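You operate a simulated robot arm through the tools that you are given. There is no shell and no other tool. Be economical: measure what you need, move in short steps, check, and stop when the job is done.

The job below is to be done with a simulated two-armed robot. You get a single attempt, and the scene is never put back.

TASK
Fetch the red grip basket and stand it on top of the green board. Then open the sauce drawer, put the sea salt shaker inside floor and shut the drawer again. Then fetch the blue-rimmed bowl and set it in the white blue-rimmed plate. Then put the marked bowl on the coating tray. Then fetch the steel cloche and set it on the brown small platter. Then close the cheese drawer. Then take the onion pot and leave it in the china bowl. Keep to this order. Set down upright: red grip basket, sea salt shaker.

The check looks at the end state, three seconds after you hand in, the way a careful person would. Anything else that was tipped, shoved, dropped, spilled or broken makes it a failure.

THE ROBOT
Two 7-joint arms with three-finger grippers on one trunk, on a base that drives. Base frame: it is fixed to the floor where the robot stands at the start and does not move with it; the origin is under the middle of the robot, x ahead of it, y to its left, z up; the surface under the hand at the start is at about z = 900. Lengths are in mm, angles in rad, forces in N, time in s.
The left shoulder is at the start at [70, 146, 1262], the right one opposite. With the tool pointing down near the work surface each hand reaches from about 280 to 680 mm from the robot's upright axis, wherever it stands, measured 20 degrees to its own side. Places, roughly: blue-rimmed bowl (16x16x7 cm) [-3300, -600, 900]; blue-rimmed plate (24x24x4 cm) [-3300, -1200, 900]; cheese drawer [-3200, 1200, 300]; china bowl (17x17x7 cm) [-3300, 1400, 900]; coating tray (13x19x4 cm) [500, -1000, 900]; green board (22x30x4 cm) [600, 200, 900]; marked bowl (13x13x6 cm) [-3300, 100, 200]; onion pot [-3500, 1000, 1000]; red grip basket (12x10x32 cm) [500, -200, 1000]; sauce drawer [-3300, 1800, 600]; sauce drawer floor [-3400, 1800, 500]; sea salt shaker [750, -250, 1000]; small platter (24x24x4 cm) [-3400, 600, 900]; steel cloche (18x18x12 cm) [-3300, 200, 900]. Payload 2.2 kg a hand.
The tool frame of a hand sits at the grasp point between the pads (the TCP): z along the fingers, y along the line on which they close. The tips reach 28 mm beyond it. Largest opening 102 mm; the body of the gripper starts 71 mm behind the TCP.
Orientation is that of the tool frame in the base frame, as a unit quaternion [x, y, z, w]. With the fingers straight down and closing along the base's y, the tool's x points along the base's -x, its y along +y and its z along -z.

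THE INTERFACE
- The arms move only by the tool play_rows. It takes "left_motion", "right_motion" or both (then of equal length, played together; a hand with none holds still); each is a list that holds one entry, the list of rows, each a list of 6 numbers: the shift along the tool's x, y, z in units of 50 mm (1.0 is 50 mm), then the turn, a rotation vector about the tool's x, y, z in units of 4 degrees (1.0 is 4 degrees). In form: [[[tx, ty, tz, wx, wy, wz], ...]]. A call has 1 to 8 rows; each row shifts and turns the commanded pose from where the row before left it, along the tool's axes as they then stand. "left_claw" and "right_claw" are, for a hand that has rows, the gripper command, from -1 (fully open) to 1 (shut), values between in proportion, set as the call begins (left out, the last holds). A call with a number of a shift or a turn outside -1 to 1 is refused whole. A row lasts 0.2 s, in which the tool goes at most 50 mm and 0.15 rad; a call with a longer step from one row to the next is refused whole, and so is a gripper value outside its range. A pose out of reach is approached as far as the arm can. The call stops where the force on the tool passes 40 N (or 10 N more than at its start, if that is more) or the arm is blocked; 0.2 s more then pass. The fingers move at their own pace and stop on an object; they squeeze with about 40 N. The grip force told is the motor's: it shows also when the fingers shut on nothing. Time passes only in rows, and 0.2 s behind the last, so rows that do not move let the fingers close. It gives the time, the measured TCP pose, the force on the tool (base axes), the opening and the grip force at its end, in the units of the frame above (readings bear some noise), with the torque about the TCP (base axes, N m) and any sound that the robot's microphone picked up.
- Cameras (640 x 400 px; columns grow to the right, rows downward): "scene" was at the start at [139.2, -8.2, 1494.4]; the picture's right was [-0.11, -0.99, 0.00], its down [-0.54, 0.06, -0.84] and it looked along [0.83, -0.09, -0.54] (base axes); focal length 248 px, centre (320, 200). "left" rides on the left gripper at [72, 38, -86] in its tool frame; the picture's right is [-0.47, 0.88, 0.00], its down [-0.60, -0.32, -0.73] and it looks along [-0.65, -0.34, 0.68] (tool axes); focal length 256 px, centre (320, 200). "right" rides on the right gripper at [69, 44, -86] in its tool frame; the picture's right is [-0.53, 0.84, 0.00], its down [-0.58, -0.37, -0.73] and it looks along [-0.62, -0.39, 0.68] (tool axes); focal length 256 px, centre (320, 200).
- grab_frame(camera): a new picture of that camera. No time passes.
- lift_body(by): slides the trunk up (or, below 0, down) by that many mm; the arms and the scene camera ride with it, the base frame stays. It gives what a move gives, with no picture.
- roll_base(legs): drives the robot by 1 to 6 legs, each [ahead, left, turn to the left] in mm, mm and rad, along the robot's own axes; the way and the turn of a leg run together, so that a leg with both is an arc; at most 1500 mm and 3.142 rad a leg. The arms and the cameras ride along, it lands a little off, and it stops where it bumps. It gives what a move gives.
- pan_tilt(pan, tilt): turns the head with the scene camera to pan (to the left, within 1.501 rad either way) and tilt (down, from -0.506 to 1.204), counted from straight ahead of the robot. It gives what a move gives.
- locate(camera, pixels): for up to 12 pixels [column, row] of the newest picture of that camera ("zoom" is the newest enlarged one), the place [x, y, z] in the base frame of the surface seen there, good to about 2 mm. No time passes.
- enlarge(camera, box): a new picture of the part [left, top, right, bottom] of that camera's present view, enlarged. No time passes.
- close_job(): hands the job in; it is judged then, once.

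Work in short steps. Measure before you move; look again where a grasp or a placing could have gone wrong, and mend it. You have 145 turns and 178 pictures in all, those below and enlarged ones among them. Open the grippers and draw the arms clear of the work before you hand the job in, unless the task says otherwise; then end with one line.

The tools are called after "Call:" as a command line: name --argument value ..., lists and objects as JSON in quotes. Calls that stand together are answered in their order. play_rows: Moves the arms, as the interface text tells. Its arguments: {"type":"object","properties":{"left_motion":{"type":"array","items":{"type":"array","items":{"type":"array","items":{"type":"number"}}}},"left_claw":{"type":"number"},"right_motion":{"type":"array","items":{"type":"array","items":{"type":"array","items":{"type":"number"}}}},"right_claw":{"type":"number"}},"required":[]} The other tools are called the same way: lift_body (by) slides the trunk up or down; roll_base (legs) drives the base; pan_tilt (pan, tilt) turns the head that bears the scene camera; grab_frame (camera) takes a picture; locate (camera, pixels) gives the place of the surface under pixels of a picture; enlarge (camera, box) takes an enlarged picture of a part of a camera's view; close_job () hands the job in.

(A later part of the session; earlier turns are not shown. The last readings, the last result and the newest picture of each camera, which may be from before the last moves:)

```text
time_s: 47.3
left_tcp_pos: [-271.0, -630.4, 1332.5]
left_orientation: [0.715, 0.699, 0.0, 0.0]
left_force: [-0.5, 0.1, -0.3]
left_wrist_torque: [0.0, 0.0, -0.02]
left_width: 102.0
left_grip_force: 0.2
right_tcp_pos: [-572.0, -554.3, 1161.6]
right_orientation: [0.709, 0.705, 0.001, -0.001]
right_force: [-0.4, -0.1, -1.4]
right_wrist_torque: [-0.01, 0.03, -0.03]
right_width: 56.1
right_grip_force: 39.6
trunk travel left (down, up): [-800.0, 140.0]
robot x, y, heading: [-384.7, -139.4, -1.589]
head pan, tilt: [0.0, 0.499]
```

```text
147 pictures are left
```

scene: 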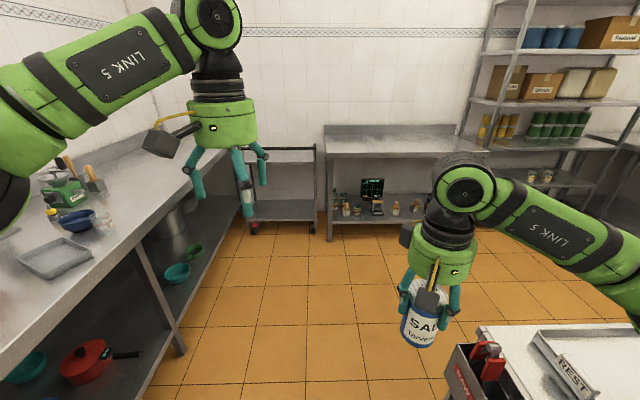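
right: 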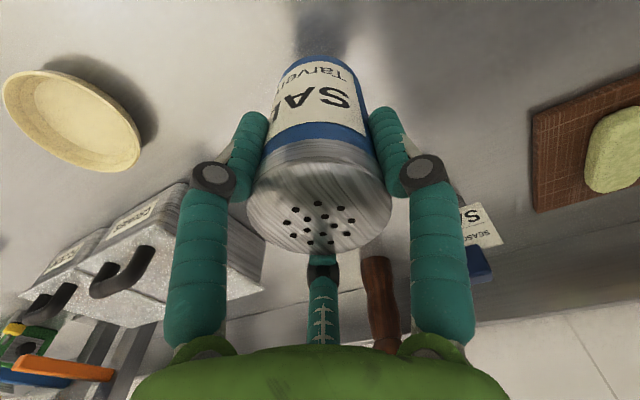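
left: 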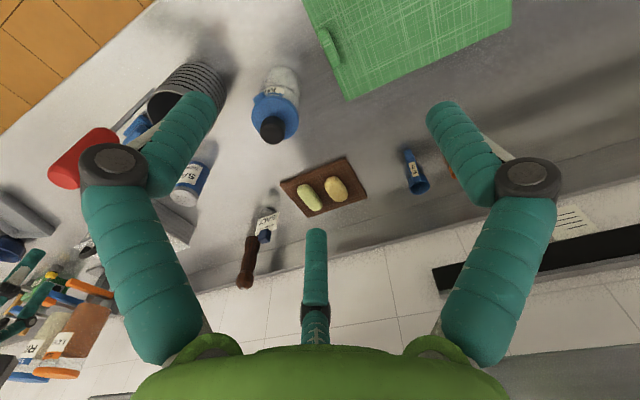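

The lane is clear. I locate the trolley/table front and the island's corner.

Call:
locate --camera "scene" --pixels '[[310, 232], [330, 238], [400, 160], [455, 350], [480, 325], [75, 265], [20, 262], [510, 345]]'

Call:
roll_base --legs '[[1150, 0, 0.019]]'

Call:
grab_frame --camera "scene"

```text
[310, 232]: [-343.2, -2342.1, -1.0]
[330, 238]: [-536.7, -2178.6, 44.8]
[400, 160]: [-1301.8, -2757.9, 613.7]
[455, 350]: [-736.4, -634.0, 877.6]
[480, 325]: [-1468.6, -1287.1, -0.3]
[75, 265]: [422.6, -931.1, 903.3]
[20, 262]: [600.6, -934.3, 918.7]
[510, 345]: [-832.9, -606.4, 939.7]
```

```text
time_s: 53.2
left_tcp_pos: [-318.5, -1787.6, 1331.4]
left_orientation: [0.721, 0.693, 0.0, -0.001]
left_force: [0.1, -0.3, -0.8]
left_wrist_torque: [0.01, -0.03, -0.01]
left_width: 102.0
left_grip_force: 0.0
right_tcp_pos: [-616.7, -1708.4, 1162.3]
right_orientation: [0.714, 0.7, 0.002, -0.002]
right_force: [0.7, 0.9, -2.3]
right_wrist_torque: [-0.02, -0.01, 0.02]
right_width: 55.9
right_grip_force: 40.1
trunk travel left (down, up): [-800.0, 140.0]
robot x, y, heading: [-425.6, -1298.7, -1.611]
head pan, tilt: [0.0, 0.499]
```

```text
146 pictures are left
```

scene: 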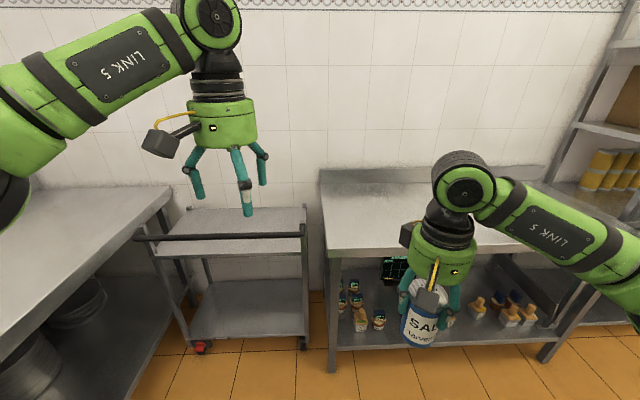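

Turn right to face -x and drive 2150 mm to x≈-2590.

Call:
roll_base --legs '[[0, 0, -1.53], [1450, 0, 0]]'

Call:
grab_frame --camera "scene"

```text
time_s: 64.2
left_tcp_pos: [-2390.2, -1504.1, 1331.7]
left_orientation: [1.0, 0.026, 0.0, 0.0]
left_force: [-0.2, -0.8, 0.2]
left_wrist_torque: [-0.02, 0.02, 0.01]
left_width: 102.0
left_grip_force: 0.2
right_tcp_pos: [-2339.2, -1199.0, 1161.8]
right_orientation: [0.999, 0.034, 0.003, 0.0]
right_force: [-0.1, -1.1, -2.4]
right_wrist_torque: [0.0, 0.02, 0.02]
right_width: 55.9
right_grip_force: 40.3
trunk travel left (down, up): [-800.0, 140.0]
robot x, y, heading: [-1912.8, -1351.3, -3.093]
head pan, tilt: [0.0, 0.499]
```

```text
145 pictures are left
```

scene: 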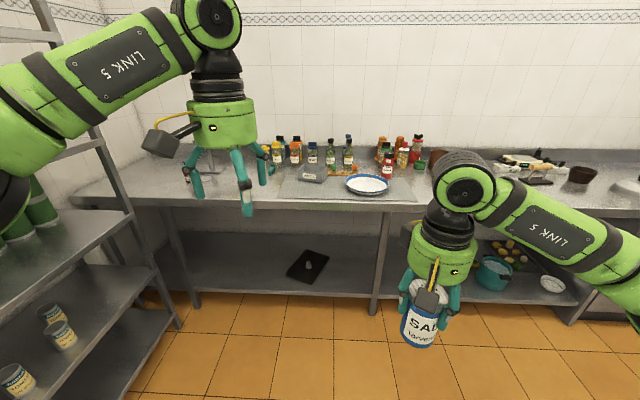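

Clear ahead. Drive 650 more, straighten, and look right along the aisle.

Call:
roll_base --legs '[[650, 0, -0.049]]'

Call:
pan_tilt --pan -1.3 --tilt 0.5

Call:
grab_frame --camera "scene"

```text
time_s: 67.9
left_tcp_pos: [-3053.6, -1494.3, 1331.3]
left_orientation: [1.0, -0.001, 0.0, 0.0]
left_force: [0.5, -0.4, 0.1]
left_wrist_torque: [-0.03, 0.03, 0.0]
left_width: 102.0
left_grip_force: 0.0
right_tcp_pos: [-2985.4, -1191.3, 1163.1]
right_orientation: [1.0, 0.006, 0.003, 0.0]
right_force: [-0.6, 0.2, -1.4]
right_wrist_torque: [0.0, -0.03, 0.0]
right_width: 56.0
right_grip_force: 40.4
trunk travel left (down, up): [-800.0, 140.0]
robot x, y, heading: [-2569.6, -1365.8, 3.135]
head pan, tilt: [0.0, 0.499]
```

```text
time_s: 69.3
left_tcp_pos: [-3055.4, -1493.1, 1330.9]
left_orientation: [1.0, -0.001, 0.001, 0.0]
left_force: [-0.3, 0.1, -0.9]
left_wrist_torque: [0.0, 0.0, 0.0]
left_width: 102.0
left_grip_force: 0.1
right_tcp_pos: [-2985.7, -1191.6, 1161.9]
right_orientation: [1.0, 0.007, 0.002, -0.001]
right_force: [-0.8, -0.2, -1.1]
right_wrist_torque: [0.02, 0.02, 0.02]
right_width: 56.0
right_grip_force: 39.8
trunk travel left (down, up): [-800.0, 140.0]
robot x, y, heading: [-2568.0, -1369.8, 3.135]
head pan, tilt: [-1.3, 0.499]
```

```text
144 pictures are left
```

scene: 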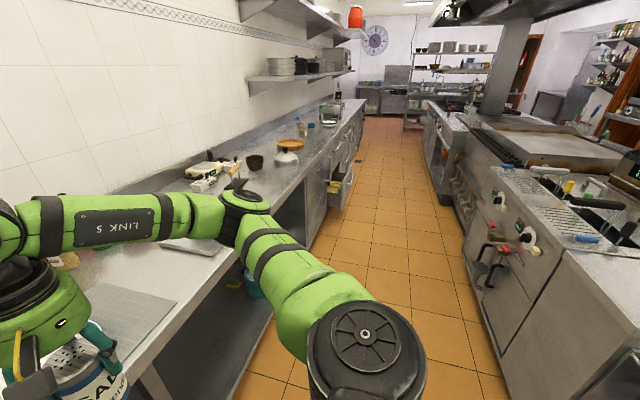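

The aisle is wide and the cheese drawer sticks out at (340,185). I locate it and the island edge.

Call:
locate --camera "scene" --pixels '[[342, 200], [348, 180], [335, 186], [470, 225], [500, 355], [365, 130], [345, 165], [455, 165]]'

Call:
enlarge --camera "scene" --box '[260, 90, 400, 230]'

```text
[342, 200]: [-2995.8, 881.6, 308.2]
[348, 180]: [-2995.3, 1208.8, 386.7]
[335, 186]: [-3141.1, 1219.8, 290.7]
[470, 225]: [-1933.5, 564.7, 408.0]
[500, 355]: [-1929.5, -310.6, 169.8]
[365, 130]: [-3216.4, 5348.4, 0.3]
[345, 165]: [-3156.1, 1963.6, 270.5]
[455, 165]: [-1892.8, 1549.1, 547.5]
```

```text
2.86 times, centred on (330, 160) of scene
```

zoom: 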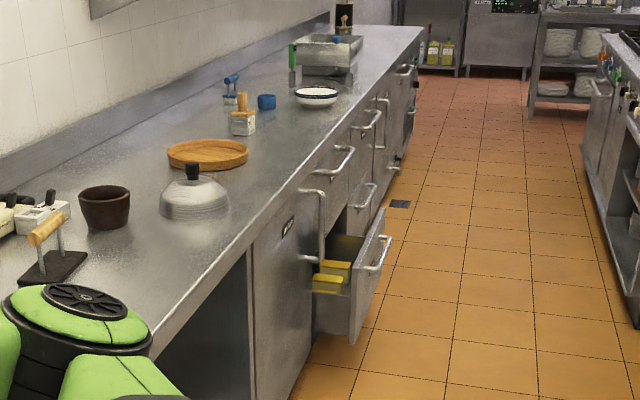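

Drive right (toward +y) along the aisle in two legs, then look at the drawers.

Call:
roll_base --legs '[[-20, -1500, 0], [0, -1450, 0]]'

Call:
pan_tilt --pan 0 --tilt 0.8

Call:
grab_frame --camera "scene"

```text
refused: leg 1 is longer than a leg can be; nothing moved
```

```text
time_s: 70.8
left_tcp_pos: [-3054.4, -1493.2, 1332.5]
left_orientation: [1.0, -0.001, 0.001, 0.001]
left_force: [0.2, 0.0, -0.3]
left_wrist_torque: [0.01, 0.02, 0.01]
left_width: 102.1
left_grip_force: 0.0
right_tcp_pos: [-2984.8, -1190.8, 1162.0]
right_orientation: [1.0, 0.006, 0.003, 0.0]
right_force: [0.6, 0.2, -1.3]
right_wrist_torque: [-0.01, 0.01, -0.04]
right_width: 56.0
right_grip_force: 40.0
trunk travel left (down, up): [-800.0, 140.0]
robot x, y, heading: [-2568.6, -1368.7, 3.134]
head pan, tilt: [0.0, 0.799]
```

```text
142 pictures are left
```

scene: 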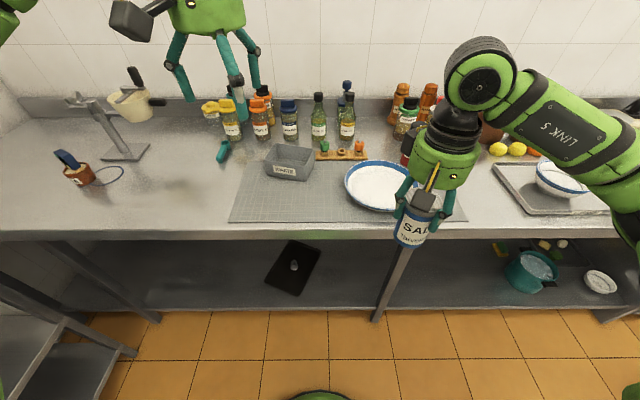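

Legs must be under 1500 total; retry.

Call:
locate --camera "scene" --pixels '[[378, 185], [600, 282], [560, 178], [530, 270]]'

Call:
roll_base --legs '[[-20, -1480, 0], [0, -1450, 0]]'

Call:
grab_frame --camera "scene"

```text
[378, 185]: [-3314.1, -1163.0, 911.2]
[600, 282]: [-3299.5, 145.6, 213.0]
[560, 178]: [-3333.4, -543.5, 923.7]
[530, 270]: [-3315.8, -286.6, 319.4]
```

```text
time_s: 85.0
left_tcp_pos: [-3092.8, 1415.3, 1331.8]
left_orientation: [0.999, 0.04, 0.001, -0.001]
left_force: [-0.2, -0.6, 0.1]
left_wrist_torque: [0.0, -0.03, 0.01]
left_width: 102.1
left_grip_force: 0.1
right_tcp_pos: [-3049.6, 1721.1, 1161.9]
right_orientation: [0.999, 0.049, 0.002, 0.0]
right_force: [0.2, -0.2, -1.6]
right_wrist_torque: [0.01, 0.01, 0.0]
right_width: 55.9
right_grip_force: 39.9
trunk travel left (down, up): [-800.0, 140.0]
robot x, y, heading: [-2611.5, 1581.5, -3.066]
head pan, tilt: [0.0, 0.799]
```

```text
141 pictures are left
```

scene: 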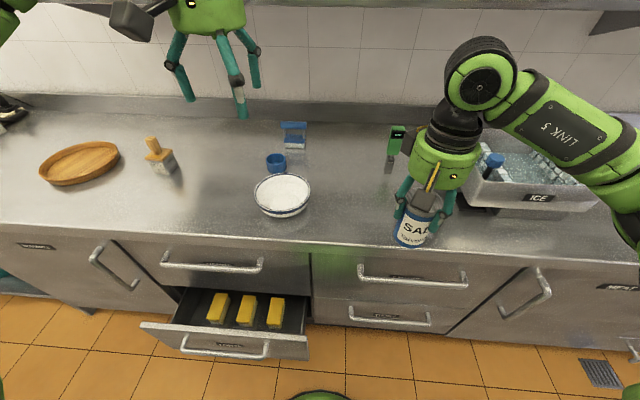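

I straighten, shift right ~190 mm, back to x≈-2580, and look at the drawer labels.

Call:
roll_base --legs '[[-40, -190, -0.075]]'

Call:
pan_tilt --pan 0 --tilt 0.95

Call:
grab_frame --camera "scene"

Call:
enlarge --camera "scene" --box '[240, 180, 460, 320]'

```text
time_s: 86.6
left_tcp_pos: [-3072.7, 1633.8, 1331.2]
left_orientation: [1.0, 0.007, 0.001, -0.001]
left_force: [-0.4, -1.3, -0.6]
left_wrist_torque: [0.05, 0.02, -0.02]
left_width: 102.0
left_grip_force: 0.1
right_tcp_pos: [-3006.5, 1937.2, 1162.4]
right_orientation: [1.0, 0.014, 0.004, -0.001]
right_force: [-0.8, -0.3, -1.5]
right_wrist_torque: [0.03, 0.0, 0.01]
right_width: 56.0
right_grip_force: 39.5
trunk travel left (down, up): [-800.0, 140.0]
robot x, y, heading: [-2589.1, 1768.4, -3.134]
head pan, tilt: [0.0, 0.799]
```

```text
time_s: 87.3
left_tcp_pos: [-3070.5, 1639.2, 1331.4]
left_orientation: [1.0, 0.006, 0.001, 0.0]
left_force: [0.3, 0.6, -0.1]
left_wrist_torque: [-0.01, 0.0, -0.01]
left_width: 101.9
left_grip_force: 0.1
right_tcp_pos: [-3005.6, 1940.5, 1161.2]
right_orientation: [1.0, 0.014, 0.003, 0.0]
right_force: [-0.4, 0.3, -2.4]
right_wrist_torque: [-0.03, 0.01, 0.0]
right_width: 55.9
right_grip_force: 40.1
trunk travel left (down, up): [-800.0, 140.0]
robot x, y, heading: [-2584.7, 1769.8, -3.136]
head pan, tilt: [0.0, 0.949]
```

```text
140 pictures are left
```

scene: 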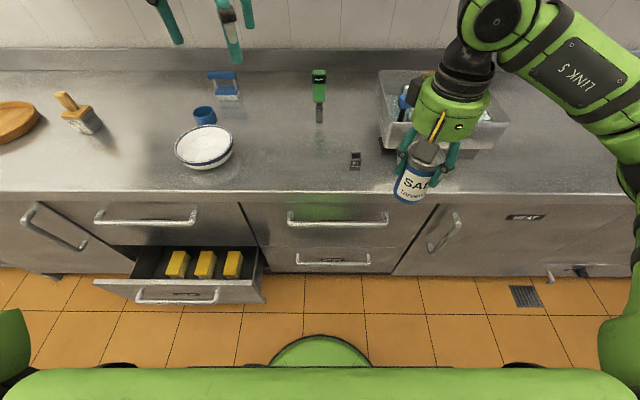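

```text
2.86 times, centred on (350, 250) of scene
```

zoom: 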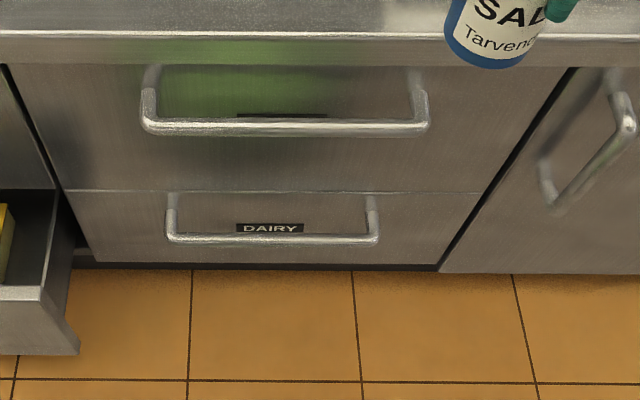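

The upper drawer at y≈1800 must be the sauce drawer (lower reads DAIRY). I locate its handle bar and front.

Call:
locate --camera "zoom" --pixels '[[160, 128], [285, 127], [415, 127], [285, 134], [285, 120], [150, 72], [412, 72], [285, 160], [25, 90], [560, 90], [270, 190], [285, 236]]'

```text
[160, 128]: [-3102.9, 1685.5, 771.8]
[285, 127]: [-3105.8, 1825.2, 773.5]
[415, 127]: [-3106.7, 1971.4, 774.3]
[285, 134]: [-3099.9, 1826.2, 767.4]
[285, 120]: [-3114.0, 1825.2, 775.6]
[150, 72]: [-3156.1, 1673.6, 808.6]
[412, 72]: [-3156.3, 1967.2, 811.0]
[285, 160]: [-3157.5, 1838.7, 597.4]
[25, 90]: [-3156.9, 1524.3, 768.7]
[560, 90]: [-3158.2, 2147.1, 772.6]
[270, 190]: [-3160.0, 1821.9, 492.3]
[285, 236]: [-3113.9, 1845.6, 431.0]
```

Handle bar: x≈-3108, z≈768, y 1675–1975, 42 mm gap to the front. I'll hook it with the left hand's closed fingers tilted ~32° forward. First lower the trunk 200 mm and move 60 mm right, then tilt the left hand.

Call:
lift_body --by -200

Call:
roll_base --legs '[[0, -60, 0]]'

Call:
play_rows --left_motion '[[[0, 0, 0, 0, -1, 0], [0, 0, 0, 0, -1, 0], [0, 0, 0, 0, -1, 0], [0, 0, 0, 0, -1, 0], [0, 0, 0, 0, -1, 0], [0, 0, 0, 0, -1, 0], [0, 0, 0, 0, -1, 0], [0, 0, 0, 0, -1, 0]]]' --left_claw 1

```text
time_s: 89.5
left_tcp_pos: [-3070.3, 1638.1, 1131.9]
left_orientation: [1.0, 0.006, 0.001, -0.001]
left_force: [-0.6, -0.5, -0.2]
left_wrist_torque: [0.01, 0.01, 0.01]
left_width: 102.0
left_grip_force: 0.1
right_tcp_pos: [-3005.6, 1941.0, 960.9]
right_orientation: [1.0, 0.014, 0.003, 0.0]
right_force: [-0.2, -0.4, -1.4]
right_wrist_torque: [-0.02, 0.01, 0.0]
right_width: 55.9
right_grip_force: 39.7
trunk travel left (down, up): [-600.0, 340.0]
robot x, y, heading: [-2584.4, 1773.1, -3.134]
head pan, tilt: [0.0, 0.949]
```

```text
time_s: 90.5
left_tcp_pos: [-3071.7, 1697.3, 1131.3]
left_orientation: [1.0, 0.005, 0.001, -0.001]
left_force: [-0.4, 0.0, -0.5]
left_wrist_torque: [-0.02, 0.0, -0.03]
left_width: 102.0
left_grip_force: 0.1
right_tcp_pos: [-3006.7, 1998.3, 961.9]
right_orientation: [1.0, 0.014, 0.003, 0.001]
right_force: [0.1, 0.3, -1.7]
right_wrist_torque: [-0.01, 0.0, -0.01]
right_width: 55.8
right_grip_force: 40.1
trunk travel left (down, up): [-600.0, 340.0]
robot x, y, heading: [-2587.0, 1827.4, -3.133]
head pan, tilt: [0.0, 0.949]
```

```text
time_s: 92.3
left_tcp_pos: [-3071.4, 1696.6, 1131.7]
left_orientation: [0.961, 0.007, -0.276, 0.001]
left_force: [0.4, 0.2, 0.8]
left_wrist_torque: [-0.01, 0.0, 0.0]
left_width: 2.0
left_grip_force: 30.9
right_tcp_pos: [-3005.1, 1999.6, 962.3]
right_orientation: [1.0, 0.014, 0.002, 0.001]
right_force: [-0.4, 0.1, -1.9]
right_wrist_torque: [0.01, 0.0, -0.01]
right_width: 56.0
right_grip_force: 39.7
trunk travel left (down, up): [-600.0, 340.0]
robot x, y, heading: [-2585.5, 1827.5, -3.136]
head pan, tilt: [0.0, 0.949]
```

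Tilt is right. Move to the pre-hook point (-3098,1770,824).

Call:
play_rows --left_motion '[[[0.4, -0.21, 0.786, 0, 0, 0], [0.4, -0.21, 0.786, 0, 0, 0], [0.4, -0.21, 0.786, 0, 0, 0], [0.4, -0.21, 0.786, 0, 0, 0], [0.4, -0.21, 0.786, 0, 0, 0], [0.4, -0.21, 0.786, 0, 0, 0], [0.41, -0.2, 0.786, 0, 0, 0], [0, 0, 0, 0, 0, 0]]]'

Call:
grab_frame --camera "scene"

Call:
grab_frame --camera "left"

```text
time_s: 94.1
left_tcp_pos: [-3099.7, 1772.7, 825.2]
left_orientation: [0.961, 0.006, -0.275, 0.001]
left_force: [0.7, -1.3, 0.5]
left_wrist_torque: [0.02, 0.02, 0.01]
left_width: 2.1
left_grip_force: 31.6
right_tcp_pos: [-3005.3, 2000.0, 962.1]
right_orientation: [1.0, 0.014, 0.003, 0.0]
right_force: [-0.7, 0.4, -1.7]
right_wrist_torque: [-0.01, 0.02, 0.0]
right_width: 56.1
right_grip_force: 39.9
trunk travel left (down, up): [-600.0, 340.0]
robot x, y, heading: [-2586.1, 1828.3, -3.137]
head pan, tilt: [0.0, 0.949]
```

```text
138 pictures are left
```

scene: 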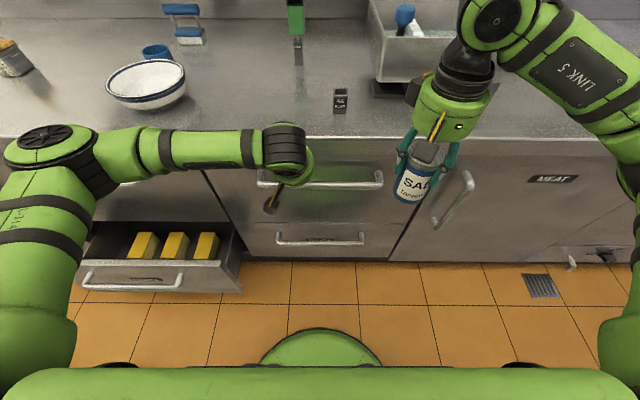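

```text
137 pictures are left
```

left: 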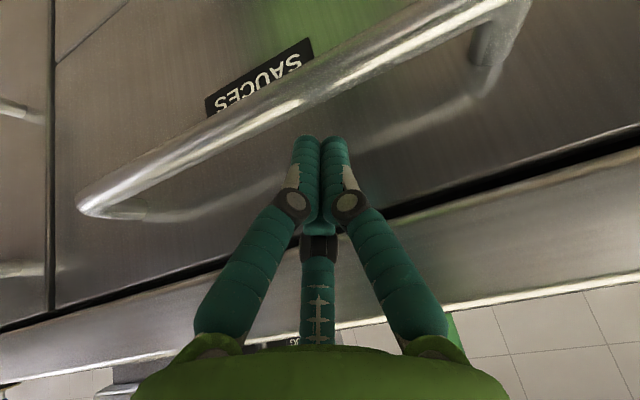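

Label reads SAUCES, and the fingertips (320,140) aim into the gap behind the bar. Insert 58 mm along the fingers.

Call:
play_rows --left_motion '[[[0, 0, 0.4, 0, 0, 0], [0, 0, 0.4, 0, 0, 0], [0, 0, 0.36, 0, 0, 0], [0, 0, 0, 0, 0, 0]]]'

Call:
grab_frame --camera "left"

```text
time_s: 94.6
left_tcp_pos: [-3111.5, 1771.5, 804.9]
left_orientation: [0.961, 0.006, -0.275, 0.0]
left_force: [15.8, -5.9, 21.0]
left_wrist_torque: [-0.11, -0.86, -0.18]
left_width: 2.3
left_grip_force: 31.2
right_tcp_pos: [-3004.5, 1998.6, 963.1]
right_orientation: [1.0, 0.014, 0.002, 0.0]
right_force: [-1.0, -0.3, -2.3]
right_wrist_torque: [-0.02, -0.03, 0.01]
right_width: 56.0
right_grip_force: 39.9
trunk travel left (down, up): [-600.0, 340.0]
robot x, y, heading: [-2584.9, 1826.7, -3.135]
head pan, tilt: [0.0, 0.949]
stopped in row 2 (left hand): the force on the tool passed its limit at 49 N (the readings are from after the stop); the commanded pose is now the measured one
```

```text
136 pictures are left
```

left: 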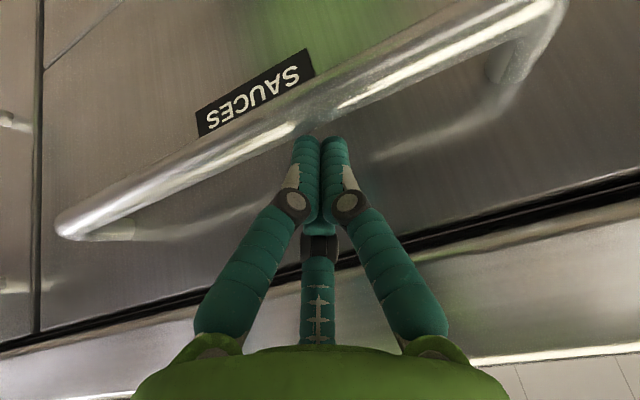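

Contact at tip ≈(-3126,781), likely grazing the bar. I measure the bar from the wrist view.

Call:
locate --camera "left" --pixels '[[400, 85], [405, 60], [395, 105], [200, 195], [195, 180], [205, 215], [390, 150], [300, 210]]'

```text
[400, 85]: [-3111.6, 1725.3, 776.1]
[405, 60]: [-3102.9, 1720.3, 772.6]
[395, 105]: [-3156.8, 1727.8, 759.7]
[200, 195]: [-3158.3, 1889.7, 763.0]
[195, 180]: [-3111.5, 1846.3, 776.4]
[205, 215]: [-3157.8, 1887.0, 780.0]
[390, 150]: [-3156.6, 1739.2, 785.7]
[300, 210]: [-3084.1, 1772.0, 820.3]
```

Bar centre ≈(-3110,768), r≈9. I back off 8 mm, shift 10 mm toward the front, and retry.

Call:
play_rows --left_motion '[[[0, 0, -0.16, 0, 0, 0], [-0.2, 0, 0, 0, 0, 0], [0, 0, 0.2, 0, 0, 0], [0, 0, 0.2, 0, 0, 0], [0, 0, 0.2, 0, 0, 0], [0, 0, 0, 0, 0, 0]]]'

Call:
enlarge --camera "left" --box '[240, 80, 400, 220]'

```text
time_s: 96.0
left_tcp_pos: [-3130.4, 1772.4, 796.5]
left_orientation: [0.96, 0.007, -0.28, -0.001]
left_force: [11.8, -4.2, 23.5]
left_wrist_torque: [0.08, 1.37, 0.26]
left_width: 1.9
left_grip_force: 31.7
right_tcp_pos: [-3001.6, 1998.6, 964.0]
right_orientation: [1.0, 0.014, 0.0, 0.0]
right_force: [-0.7, 0.3, -3.1]
right_wrist_torque: [-0.01, -0.03, 0.01]
right_width: 56.0
right_grip_force: 40.3
trunk travel left (down, up): [-600.0, 340.0]
robot x, y, heading: [-2585.6, 1831.4, -3.137]
head pan, tilt: [0.0, 0.949]
```

```text
2.86 times, centred on (320, 150) of left
```

zoom: 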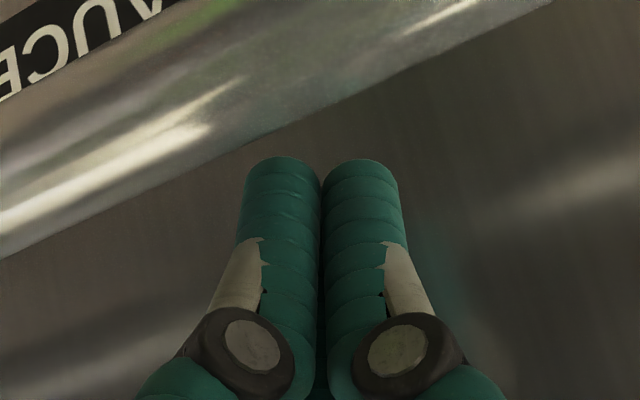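

Torque signs suggest first the bar, now the hand's body against the counter edge above. I back off and measure the counter edge.

Call:
play_rows --left_motion '[[[0, 0, -0.5, 0, 0, 0], [0.2, 0, -0.5, 0, 0, 0], [0, 0, 0, 0, 0, 0]]]'

Call:
grab_frame --camera "scene"

Call:
locate --camera "scene" --pixels '[[355, 130], [355, 137], [355, 141], [355, 146], [355, 155], [355, 165], [355, 175], [355, 184], [355, 190]]'

```text
time_s: 96.8
left_tcp_pos: [-3101.1, 1772.7, 826.2]
left_orientation: [0.962, 0.007, -0.273, 0.001]
left_force: [-0.2, 0.3, 0.0]
left_wrist_torque: [-0.03, -0.01, 0.01]
left_width: 2.3
left_grip_force: 31.5
right_tcp_pos: [-3006.8, 1998.5, 959.6]
right_orientation: [1.0, 0.014, 0.004, 0.0]
right_force: [0.2, -0.1, -1.6]
right_wrist_torque: [-0.01, -0.01, -0.02]
right_width: 55.8
right_grip_force: 40.2
trunk travel left (down, up): [-600.0, 340.0]
robot x, y, heading: [-2588.0, 1825.4, -3.136]
head pan, tilt: [0.0, 0.949]
```

```text
134 pictures are left
```

scene: 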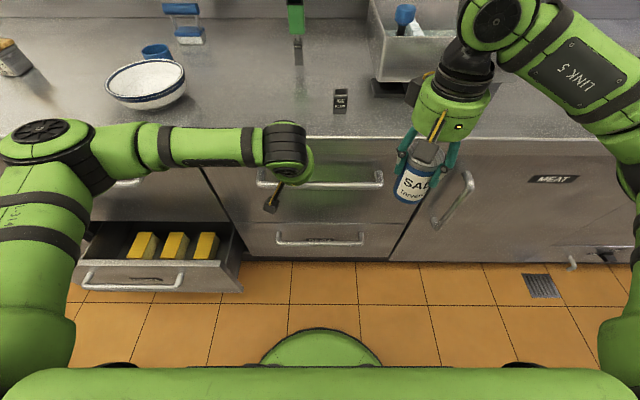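

```text
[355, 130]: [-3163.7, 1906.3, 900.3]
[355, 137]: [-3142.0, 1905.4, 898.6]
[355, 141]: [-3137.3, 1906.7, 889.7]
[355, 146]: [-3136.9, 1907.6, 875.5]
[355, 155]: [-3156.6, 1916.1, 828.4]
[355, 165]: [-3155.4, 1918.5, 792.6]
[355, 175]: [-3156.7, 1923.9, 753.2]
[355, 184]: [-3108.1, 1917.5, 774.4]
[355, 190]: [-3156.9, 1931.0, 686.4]
```

Counter overhang reaches x=-3137, so hooking with a steep hand won't fit. I'll instead grip the bar with the tool pointing forward (30° below horizontal) and fingers closing vertically: back off 70 mm, open and roll the hand.

Call:
play_rows --left_motion '[[[0.6, 0, -0.37, 0, 0, 0], [0.6, 0, -0.37, 0, 0, 0], [0, 0, 0, -0.249, -0.249, 1], [0, 0, 0, -0.249, -0.249, 1], [0, 0, 0, -0.249, -0.249, 1], [0, 0, 0, -0.249, -0.249, 1], [0, 0, 0, -0.249, -0.249, 1], [0, 0, 0, -0.249, -0.249, 1]]]'

Call:
play_rows --left_motion '[[[0, 0, 0, -0.249, -0.249, 1], [0, 0, 0, -0.249, -0.249, 1], [0, 0, 0, -0.249, -0.249, 1], [0, 0, 0, -0.249, -0.249, 1], [0, 0, 0, -0.249, -0.249, 1], [0, 0, 0, -0.249, -0.249, 1], [0, 0, 0, -0.249, -0.249, 1], [0, 0, 0, -0.249, -0.249, 1]]]'

Call:
play_rows --left_motion '[[[0, 0, 0, -0.249, -0.249, 1], [0, 0, 0, -0.249, -0.249, 1], [0, 0, 0, -0.249, -0.249, 1], [0, 0, 0, -0.249, -0.249, 1], [0, 0, 0, -0.249, -0.249, 1], [0, 0, 0, -0.249, -0.249, 1], [0, 0, 0, -0.249, -0.249, 1], [0, 0, 0, -0.249, -0.249, 1]]]' --left_claw -0.2

Call:
grab_frame --camera "scene"

```text
time_s: 98.6
left_tcp_pos: [-3029.5, 1772.5, 827.0]
left_orientation: [0.925, -0.179, -0.317, 0.11]
left_force: [0.2, 0.9, -0.1]
left_wrist_torque: [0.02, -0.02, -0.03]
left_width: 1.9
left_grip_force: 32.2
right_tcp_pos: [-3005.8, 1998.9, 961.4]
right_orientation: [1.0, 0.014, 0.004, 0.0]
right_force: [0.3, 0.0, -1.9]
right_wrist_torque: [0.03, -0.05, 0.02]
right_width: 55.9
right_grip_force: 40.0
trunk travel left (down, up): [-600.0, 340.0]
robot x, y, heading: [-2584.5, 1831.9, -3.139]
head pan, tilt: [0.0, 0.949]
```

```text
time_s: 100.4
left_tcp_pos: [-3028.4, 1774.0, 825.6]
left_orientation: [0.805, -0.413, -0.349, 0.243]
left_force: [0.1, 0.2, 0.2]
left_wrist_torque: [-0.01, 0.02, 0.02]
left_width: 2.1
left_grip_force: 31.7
right_tcp_pos: [-3005.4, 1999.7, 961.9]
right_orientation: [1.0, 0.014, 0.004, 0.001]
right_force: [-0.2, -0.6, -1.7]
right_wrist_torque: [-0.01, 0.0, -0.02]
right_width: 56.1
right_grip_force: 39.7
trunk travel left (down, up): [-600.0, 340.0]
robot x, y, heading: [-2584.6, 1830.1, -3.132]
head pan, tilt: [0.0, 0.949]
```

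```text
time_s: 102.2
left_tcp_pos: [-3028.5, 1772.8, 826.7]
left_orientation: [0.616, -0.609, -0.352, 0.355]
left_force: [0.3, -0.6, 0.9]
left_wrist_torque: [0.03, -0.03, 0.02]
left_width: 61.2
left_grip_force: 0.1
right_tcp_pos: [-3007.0, 1999.5, 962.2]
right_orientation: [1.0, 0.014, 0.003, 0.001]
right_force: [-0.5, -0.5, -2.3]
right_wrist_torque: [0.01, 0.0, 0.01]
right_width: 55.7
right_grip_force: 40.0
trunk travel left (down, up): [-600.0, 340.0]
robot x, y, heading: [-2589.1, 1828.1, -3.137]
head pan, tilt: [0.0, 0.949]
```

```text
133 pictures are left
```

scene: 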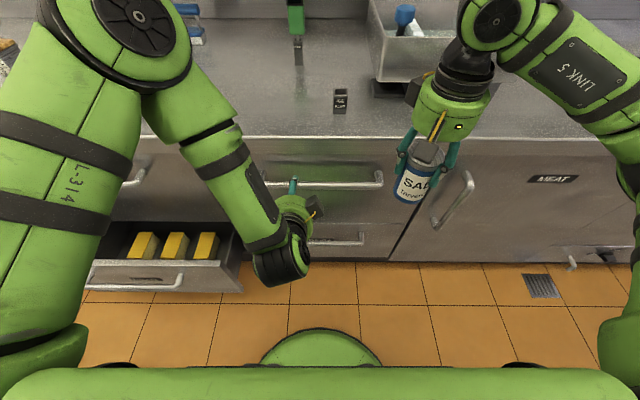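

Orientation is as intended. Shift 10 mm down in the hand frame, advance 94 mm to the bar, then grip.

Call:
play_rows --left_motion '[[[-0.5, -0.2, 0.4, 0, 0, 0], [0, 0, 0.5, 0, 0, 0], [0, 0, 0.5, 0, 0, 0], [0, 0, 0.48, 0, 0, 0], [0, 0, 0, 0, 0, 0]]]'

Call:
grab_frame --camera "left"

```text
time_s: 103.4
left_tcp_pos: [-3105.6, 1796.0, 769.4]
left_orientation: [0.617, -0.609, -0.351, 0.355]
left_force: [0.9, 0.4, -3.7]
left_wrist_torque: [-0.17, -0.04, -0.04]
left_width: 61.5
left_grip_force: 0.0
right_tcp_pos: [-3007.8, 1999.1, 961.3]
right_orientation: [1.0, 0.014, 0.003, 0.0]
right_force: [0.6, 0.3, -1.9]
right_wrist_torque: [-0.01, 0.03, 0.01]
right_width: 56.2
right_grip_force: 40.2
trunk travel left (down, up): [-600.0, 340.0]
robot x, y, heading: [-2588.6, 1827.5, -3.135]
head pan, tilt: [0.0, 0.949]
```

```text
132 pictures are left
```

left: 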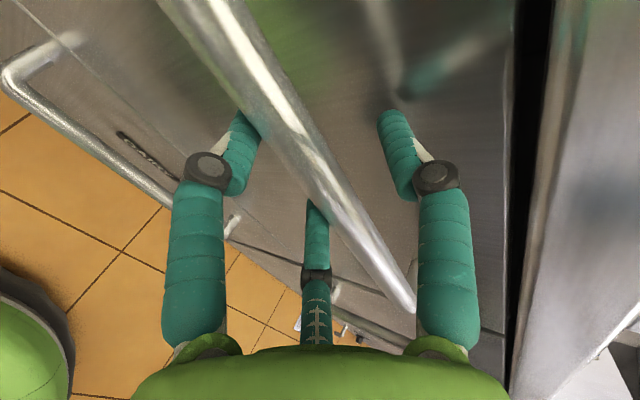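

The bar lies between the fingers. Close the grip, then pull by driving back 280 mm.

Call:
play_rows --left_motion '[[[0, 0, 0, 0, 0, 0], [0, 0, 0, 0, 0, 0], [0, 0, 0, 0, 0, 0], [0, 0, 0, 0, 0, 0]]]' --left_claw 1

Call:
roll_base --legs '[[-280, 0, 0]]'

Call:
grab_frame --camera "scene"

```text
time_s: 104.4
left_tcp_pos: [-3099.7, 1799.9, 765.6]
left_orientation: [0.617, -0.615, -0.346, 0.347]
left_force: [18.5, 15.5, -23.3]
left_wrist_torque: [-0.46, -0.25, -0.08]
left_width: 32.2
left_grip_force: 45.4
right_tcp_pos: [-3006.4, 2001.4, 959.7]
right_orientation: [1.0, 0.015, 0.004, 0.002]
right_force: [-0.3, 0.4, -1.9]
right_wrist_torque: [0.01, -0.02, 0.02]
right_width: 56.1
right_grip_force: 40.4
trunk travel left (down, up): [-600.0, 340.0]
robot x, y, heading: [-2587.2, 1828.1, -3.132]
head pan, tilt: [0.0, 0.949]
```

```text
time_s: 106.4
left_tcp_pos: [-2828.1, 1800.2, 764.2]
left_orientation: [0.618, -0.612, -0.348, 0.35]
left_force: [-3.8, 5.3, -31.3]
left_wrist_torque: [-0.74, -0.42, -0.34]
left_width: 32.0
left_grip_force: 45.4
right_tcp_pos: [-2731.2, 2003.0, 959.9]
right_orientation: [1.0, 0.014, 0.006, 0.001]
right_force: [-0.1, -0.3, -1.9]
right_wrist_torque: [-0.01, -0.01, -0.01]
right_width: 55.9
right_grip_force: 39.9
trunk travel left (down, up): [-600.0, 340.0]
robot x, y, heading: [-2306.7, 1831.9, -3.133]
head pan, tilt: [0.0, 0.949]
```

```text
131 pictures are left
```

scene: 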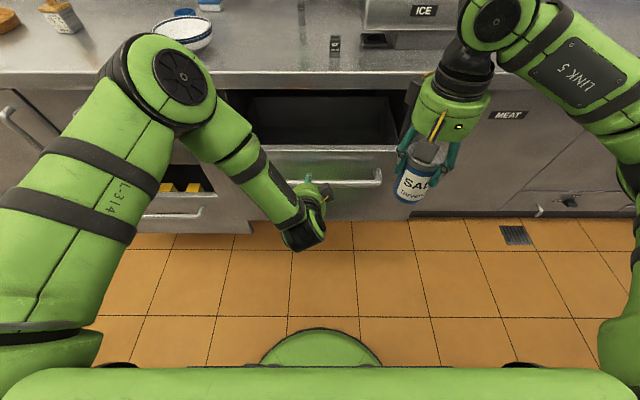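

Drawer opened ~272 mm. Measure the interior: floor and walls.

Call:
enlarge --camera "scene" --box '[230, 80, 420, 200]'

Call:
locate --camera "zoom" --pixels '[[150, 60], [150, 130], [300, 130], [480, 130], [300, 180], [300, 215], [300, 235], [520, 180], [560, 215], [80, 180], [450, 200], [560, 90]]'

```text
3.33 times, centred on (325, 140) of scene
```

zoom: 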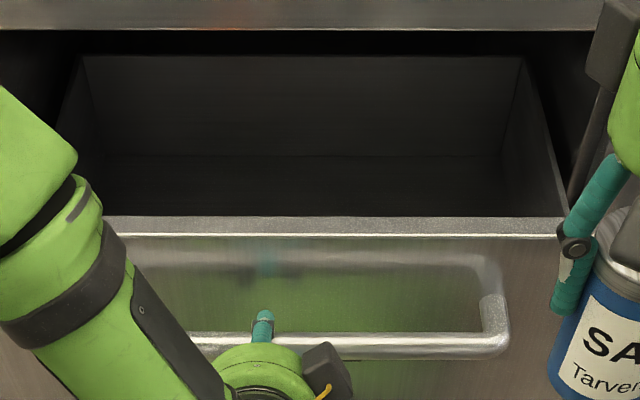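

```text
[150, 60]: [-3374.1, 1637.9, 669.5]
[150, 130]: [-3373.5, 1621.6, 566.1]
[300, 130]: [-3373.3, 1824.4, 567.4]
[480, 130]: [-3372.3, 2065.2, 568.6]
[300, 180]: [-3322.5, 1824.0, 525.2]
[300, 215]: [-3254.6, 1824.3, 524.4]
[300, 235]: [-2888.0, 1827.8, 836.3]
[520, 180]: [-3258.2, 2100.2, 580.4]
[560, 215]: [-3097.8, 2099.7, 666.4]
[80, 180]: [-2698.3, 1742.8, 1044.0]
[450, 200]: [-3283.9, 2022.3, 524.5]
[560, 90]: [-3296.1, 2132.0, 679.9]
```

Floor z≈525, interior x -3373…-2905, y 1545…2100. I release the bar, retract the left hand up and to the side (y≈1650).

Call:
play_rows --left_motion '[[[0, 0, 0, 0, 0, 0], [0, 0, 0, 0, 0, 0], [0, 0, -0.7, 0, 0, 0], [0, 0, -0.9, 0, 0, 0], [0, 0, -0.4, 0, 0, 0], [0, 0, 0, 0, 0, 0]]]' --left_claw -0.3

Call:
play_rows --left_motion '[[[0.5, 0.7, -0.4, 0, 0, 0], [0.5, 0.7, -0.4, 0, 0, 0], [0.5, 0.7, -0.4, 0, 0, 0], [0.5, 0.7, -0.4, 0, 0, 0], [0.5, 0.7, -0.4, 0, 0, 0], [0.5, 0.7, -0.4, 0, 0, 0], [0, 0, 0, 0, 0, 0]]]' --left_claw 1

Call:
grab_frame --camera "scene"

```text
time_s: 107.8
left_tcp_pos: [-2739.4, 1798.9, 816.9]
left_orientation: [0.617, -0.611, -0.349, 0.352]
left_force: [-0.4, -0.9, -0.2]
left_wrist_torque: [-0.03, 0.02, -0.01]
left_width: 66.4
left_grip_force: 0.0
right_tcp_pos: [-2727.7, 2002.4, 961.1]
right_orientation: [1.0, 0.014, 0.004, 0.0]
right_force: [0.3, 0.8, -3.5]
right_wrist_torque: [-0.01, 0.03, -0.01]
right_width: 56.0
right_grip_force: 40.0
trunk travel left (down, up): [-600.0, 340.0]
robot x, y, heading: [-2305.9, 1829.4, -3.134]
head pan, tilt: [0.0, 0.949]
```

```text
time_s: 109.4
left_tcp_pos: [-2775.5, 1668.6, 1063.9]
left_orientation: [0.616, -0.612, -0.35, 0.351]
left_force: [0.1, 0.2, -0.1]
left_wrist_torque: [-0.03, -0.04, 0.04]
left_width: 2.1
left_grip_force: 31.6
left hand out of reach, approached as far as the arm can: row 3, 4
right_tcp_pos: [-2728.1, 2002.4, 961.7]
right_orientation: [1.0, 0.012, 0.004, 0.001]
right_force: [-0.2, 1.0, -1.9]
right_wrist_torque: [-0.03, 0.01, -0.04]
right_width: 55.8
right_grip_force: 40.0
trunk travel left (down, up): [-600.0, 340.0]
robot x, y, heading: [-2307.8, 1830.5, -3.136]
head pan, tilt: [0.0, 0.949]
```

```text
129 pictures are left
```

scene: 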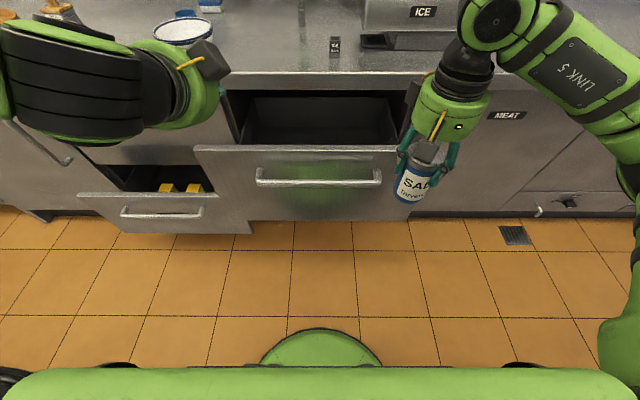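

Raise the trunk 150 mm for a steeper forearm, then drive ahead 205 mm.

Call:
lift_body --by 150

Call:
roll_base --legs '[[205, 0, 0]]'

Call:
grab_frame --camera "scene"

```text
time_s: 111.1
left_tcp_pos: [-2773.1, 1669.1, 1212.6]
left_orientation: [0.617, -0.611, -0.349, 0.352]
left_force: [0.5, -0.6, 0.2]
left_wrist_torque: [-0.01, 0.01, -0.02]
left_width: 2.0
left_grip_force: 32.0
right_tcp_pos: [-2727.1, 2001.4, 1110.9]
right_orientation: [1.0, 0.013, 0.004, 0.0]
right_force: [0.6, 0.0, -2.6]
right_wrist_torque: [0.0, 0.0, 0.0]
right_width: 55.9
right_grip_force: 40.7
trunk travel left (down, up): [-750.0, 190.0]
robot x, y, heading: [-2308.8, 1828.7, -3.132]
head pan, tilt: [0.0, 0.949]
```

```text
time_s: 112.7
left_tcp_pos: [-2978.6, 1666.2, 1214.4]
left_orientation: [0.618, -0.61, -0.351, 0.351]
left_force: [0.6, -0.8, 0.7]
left_wrist_torque: [0.03, 0.0, -0.05]
left_width: 2.0
left_grip_force: 31.5
right_tcp_pos: [-2932.9, 1999.0, 1112.2]
right_orientation: [1.0, 0.013, 0.003, 0.0]
right_force: [0.8, -0.2, -2.3]
right_wrist_torque: [0.0, 0.01, 0.0]
right_width: 56.1
right_grip_force: 40.0
trunk travel left (down, up): [-750.0, 190.0]
robot x, y, heading: [-2511.3, 1828.9, -3.136]
head pan, tilt: [0.0, 0.949]
```

```text
128 pictures are left
```

scene: 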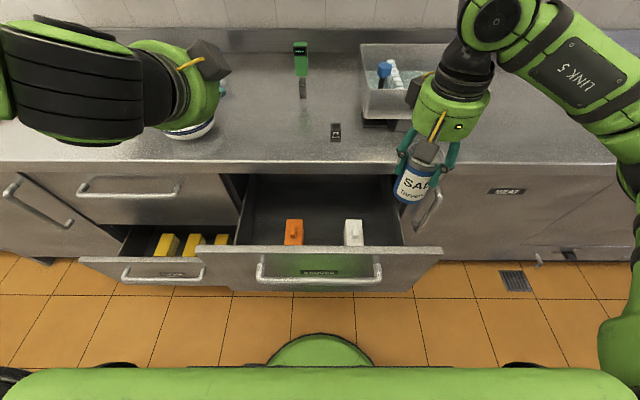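

Two items sit in the drawer at (293,232) and (353,232). Locate them to choose a free spot.

Call:
enlarge --camera "scene" --box '[230, 160, 420, 290]'

Call:
locate --camera "scene" --pixels '[[293, 223], [293, 240], [353, 222], [353, 242], [345, 232], [361, 232], [330, 225], [380, 225], [320, 200], [400, 248], [320, 248], [385, 200]]'

```text
3.08 times, centred on (325, 225) of scene
```

zoom: 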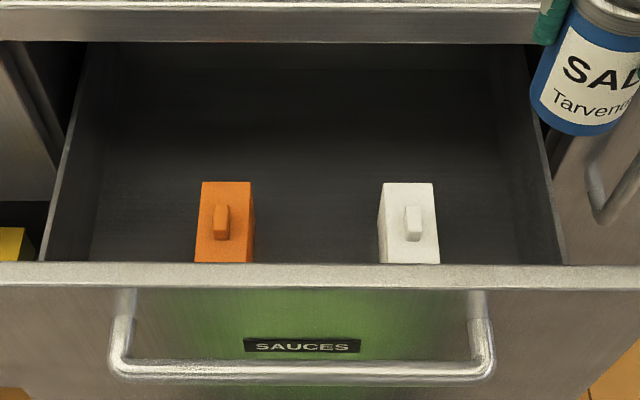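

```text
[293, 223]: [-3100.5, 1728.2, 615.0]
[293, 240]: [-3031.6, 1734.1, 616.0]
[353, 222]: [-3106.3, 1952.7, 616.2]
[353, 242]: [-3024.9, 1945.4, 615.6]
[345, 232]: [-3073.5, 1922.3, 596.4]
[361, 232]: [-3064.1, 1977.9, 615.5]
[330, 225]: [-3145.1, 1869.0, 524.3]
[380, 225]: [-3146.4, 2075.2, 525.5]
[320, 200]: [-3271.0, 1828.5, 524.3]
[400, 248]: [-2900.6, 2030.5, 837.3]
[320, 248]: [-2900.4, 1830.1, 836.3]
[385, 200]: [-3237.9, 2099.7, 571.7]
```

Free spot between them: (-3035,1840). Move the shaker over it at height first.

Call:
play_rows --right_motion '[[[-0.41, 0.64, 0, 0, 0, 0], [-0.41, 0.64, 0, 0, 0, 0], [-0.41, 0.64, 0, 0, 0, 0], [-0.41, 0.64, 0, 0, 0, 0], [-0.41, 0.62, 0, 0, 0, 0], [0, 0, 0, 0, 0, 0]]]'

Call:
play_rows --right_motion '[[[0, 0, 0.9, 0, 0, 0], [0, 0, 0.9, 0, 0, 0], [0, 0, 0.9, 0, 0, 0], [0, 0, 0.9, 0, 0, 0], [0, 0, 0.6, 0, 0, 0], [0, 0, 0, 0, 0, 0]]]'

Call:
grab_frame --camera "scene"

Call:
grab_frame --camera "right"

```text
time_s: 114.1
left_tcp_pos: [-2981.7, 1667.8, 1212.8]
left_orientation: [0.617, -0.611, -0.349, 0.352]
left_force: [-0.5, -0.4, 0.6]
left_wrist_torque: [-0.01, 0.01, -0.02]
left_width: 2.2
left_grip_force: 31.6
right_tcp_pos: [-3030.4, 1839.7, 1112.1]
right_orientation: [1.0, 0.015, 0.003, 0.001]
right_force: [0.1, 1.0, -2.3]
right_wrist_torque: [-0.01, 0.0, 0.0]
right_width: 56.2
right_grip_force: 39.8
trunk travel left (down, up): [-750.0, 190.0]
robot x, y, heading: [-2515.5, 1831.3, -3.133]
head pan, tilt: [0.0, 0.949]
```

```text
time_s: 115.5
left_tcp_pos: [-2980.8, 1667.3, 1213.0]
left_orientation: [0.618, -0.61, -0.349, 0.352]
left_force: [0.0, 0.2, 0.0]
left_wrist_torque: [0.03, 0.01, -0.01]
left_width: 2.2
left_grip_force: 31.1
right_tcp_pos: [-3030.7, 1837.8, 901.5]
right_orientation: [1.0, 0.013, 0.004, 0.001]
right_force: [0.4, 0.0, -1.6]
right_wrist_torque: [0.03, 0.03, 0.01]
right_width: 55.8
right_grip_force: 40.1
trunk travel left (down, up): [-750.0, 190.0]
robot x, y, heading: [-2517.6, 1831.8, -3.134]
head pan, tilt: [0.0, 0.949]
```

```text
126 pictures are left
```

scene: 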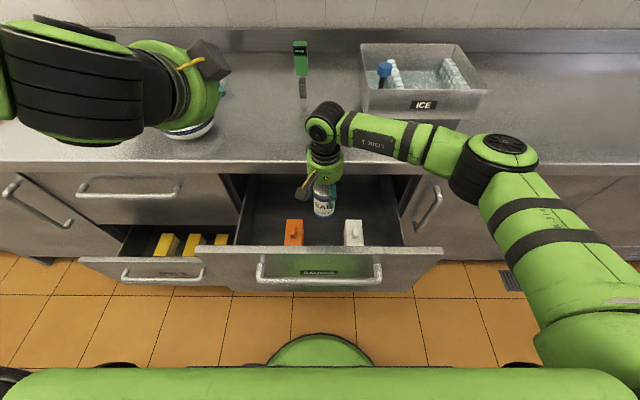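

```text
125 pictures are left
```

right: 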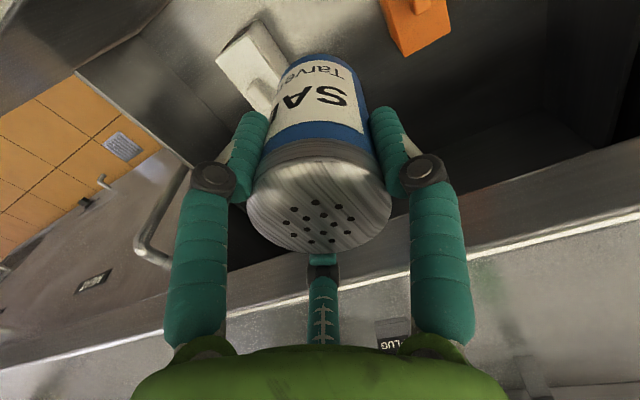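

I check where the forearm and elbow are before descending further.

Call:
locate --camera "scene" --pixels '[[325, 120], [375, 135], [375, 120], [440, 148], [500, 145], [500, 180], [550, 220], [425, 165]]'

```text
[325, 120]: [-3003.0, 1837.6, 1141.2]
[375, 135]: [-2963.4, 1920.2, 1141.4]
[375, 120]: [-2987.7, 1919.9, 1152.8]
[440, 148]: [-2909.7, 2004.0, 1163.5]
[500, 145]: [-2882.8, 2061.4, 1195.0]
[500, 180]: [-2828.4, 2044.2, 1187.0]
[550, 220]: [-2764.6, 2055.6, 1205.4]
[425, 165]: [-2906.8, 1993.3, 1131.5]
```

The forearm will clear the front panel. Reach needs a lower trunk: lower it 100 mm (hand to ≈801), then the arm to ≈640.

Call:
lift_body --by -100

Call:
play_rows --right_motion '[[[0, 0, 0.6, 0, 0, 0], [0, 0, 0.7, 0, 0, 0], [0, 0, 0.7, 0, 0, 0], [0, 0, 0.7, 0, 0, 0], [0, 0, 0.5, 0, 0, 0], [0, 0, 0, 0, 0, 0]]]'

Call:
grab_frame --camera "scene"

```text
time_s: 116.9
left_tcp_pos: [-2980.6, 1666.7, 1113.4]
left_orientation: [0.618, -0.61, -0.35, 0.352]
left_force: [-0.2, -0.3, 0.3]
left_wrist_torque: [0.01, 0.02, -0.02]
left_width: 2.4
left_grip_force: 31.5
right_tcp_pos: [-3031.9, 1839.0, 801.9]
right_orientation: [1.0, 0.015, 0.003, 0.0]
right_force: [0.3, 0.1, -1.7]
right_wrist_torque: [0.0, 0.0, -0.01]
right_width: 56.3
right_grip_force: 40.0
trunk travel left (down, up): [-650.0, 290.0]
robot x, y, heading: [-2518.9, 1827.2, -3.13]
head pan, tilt: [0.0, 0.949]
```

```text
time_s: 118.3
left_tcp_pos: [-2981.7, 1666.5, 1113.6]
left_orientation: [0.618, -0.611, -0.35, 0.351]
left_force: [-0.4, -0.1, 0.1]
left_wrist_torque: [-0.02, 0.01, 0.02]
left_width: 2.3
left_grip_force: 31.6
right_tcp_pos: [-3027.5, 1839.0, 641.1]
right_orientation: [1.0, 0.014, 0.003, 0.0]
right_force: [0.3, -0.6, -2.2]
right_wrist_torque: [0.02, -0.02, 0.04]
right_width: 55.9
right_grip_force: 39.8
trunk travel left (down, up): [-650.0, 290.0]
robot x, y, heading: [-2517.8, 1830.5, -3.136]
head pan, tilt: [0.0, 0.949]
```

```text
124 pictures are left
```

scene: 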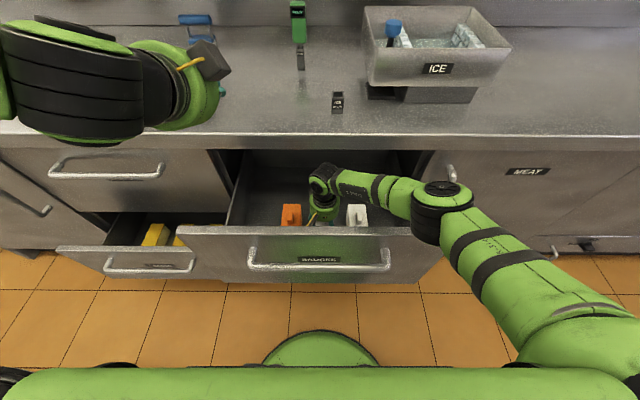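

No contact. Descend the last ~30 mm slowly until floor contact.

Call:
play_rows --right_motion '[[[0, 0, 0.2, 0, 0, 0], [0, 0, 0.2, 0, 0, 0], [0, 0, 0.08, 0, 0, 0], [0, 0, 0.06, 0, 0, 0], [0, 0, 0.04, 0, 0, 0], [0, 0, 0, 0, 0, 0]]]'

```text
time_s: 119.7
left_tcp_pos: [-2979.0, 1665.9, 1114.7]
left_orientation: [0.617, -0.61, -0.35, 0.351]
left_force: [-0.1, 0.0, -0.2]
left_wrist_torque: [0.0, 0.0, 0.0]
left_width: 2.0
left_grip_force: 31.4
right_tcp_pos: [-3029.7, 1838.2, 612.6]
right_orientation: [1.0, 0.014, 0.003, 0.0]
right_force: [0.1, 0.8, 3.9]
right_wrist_torque: [0.1, 0.12, 0.01]
right_width: 55.8
right_grip_force: 40.4
trunk travel left (down, up): [-650.0, 290.0]
robot x, y, heading: [-2514.4, 1827.3, -3.131]
head pan, tilt: [0.0, 0.949]
```

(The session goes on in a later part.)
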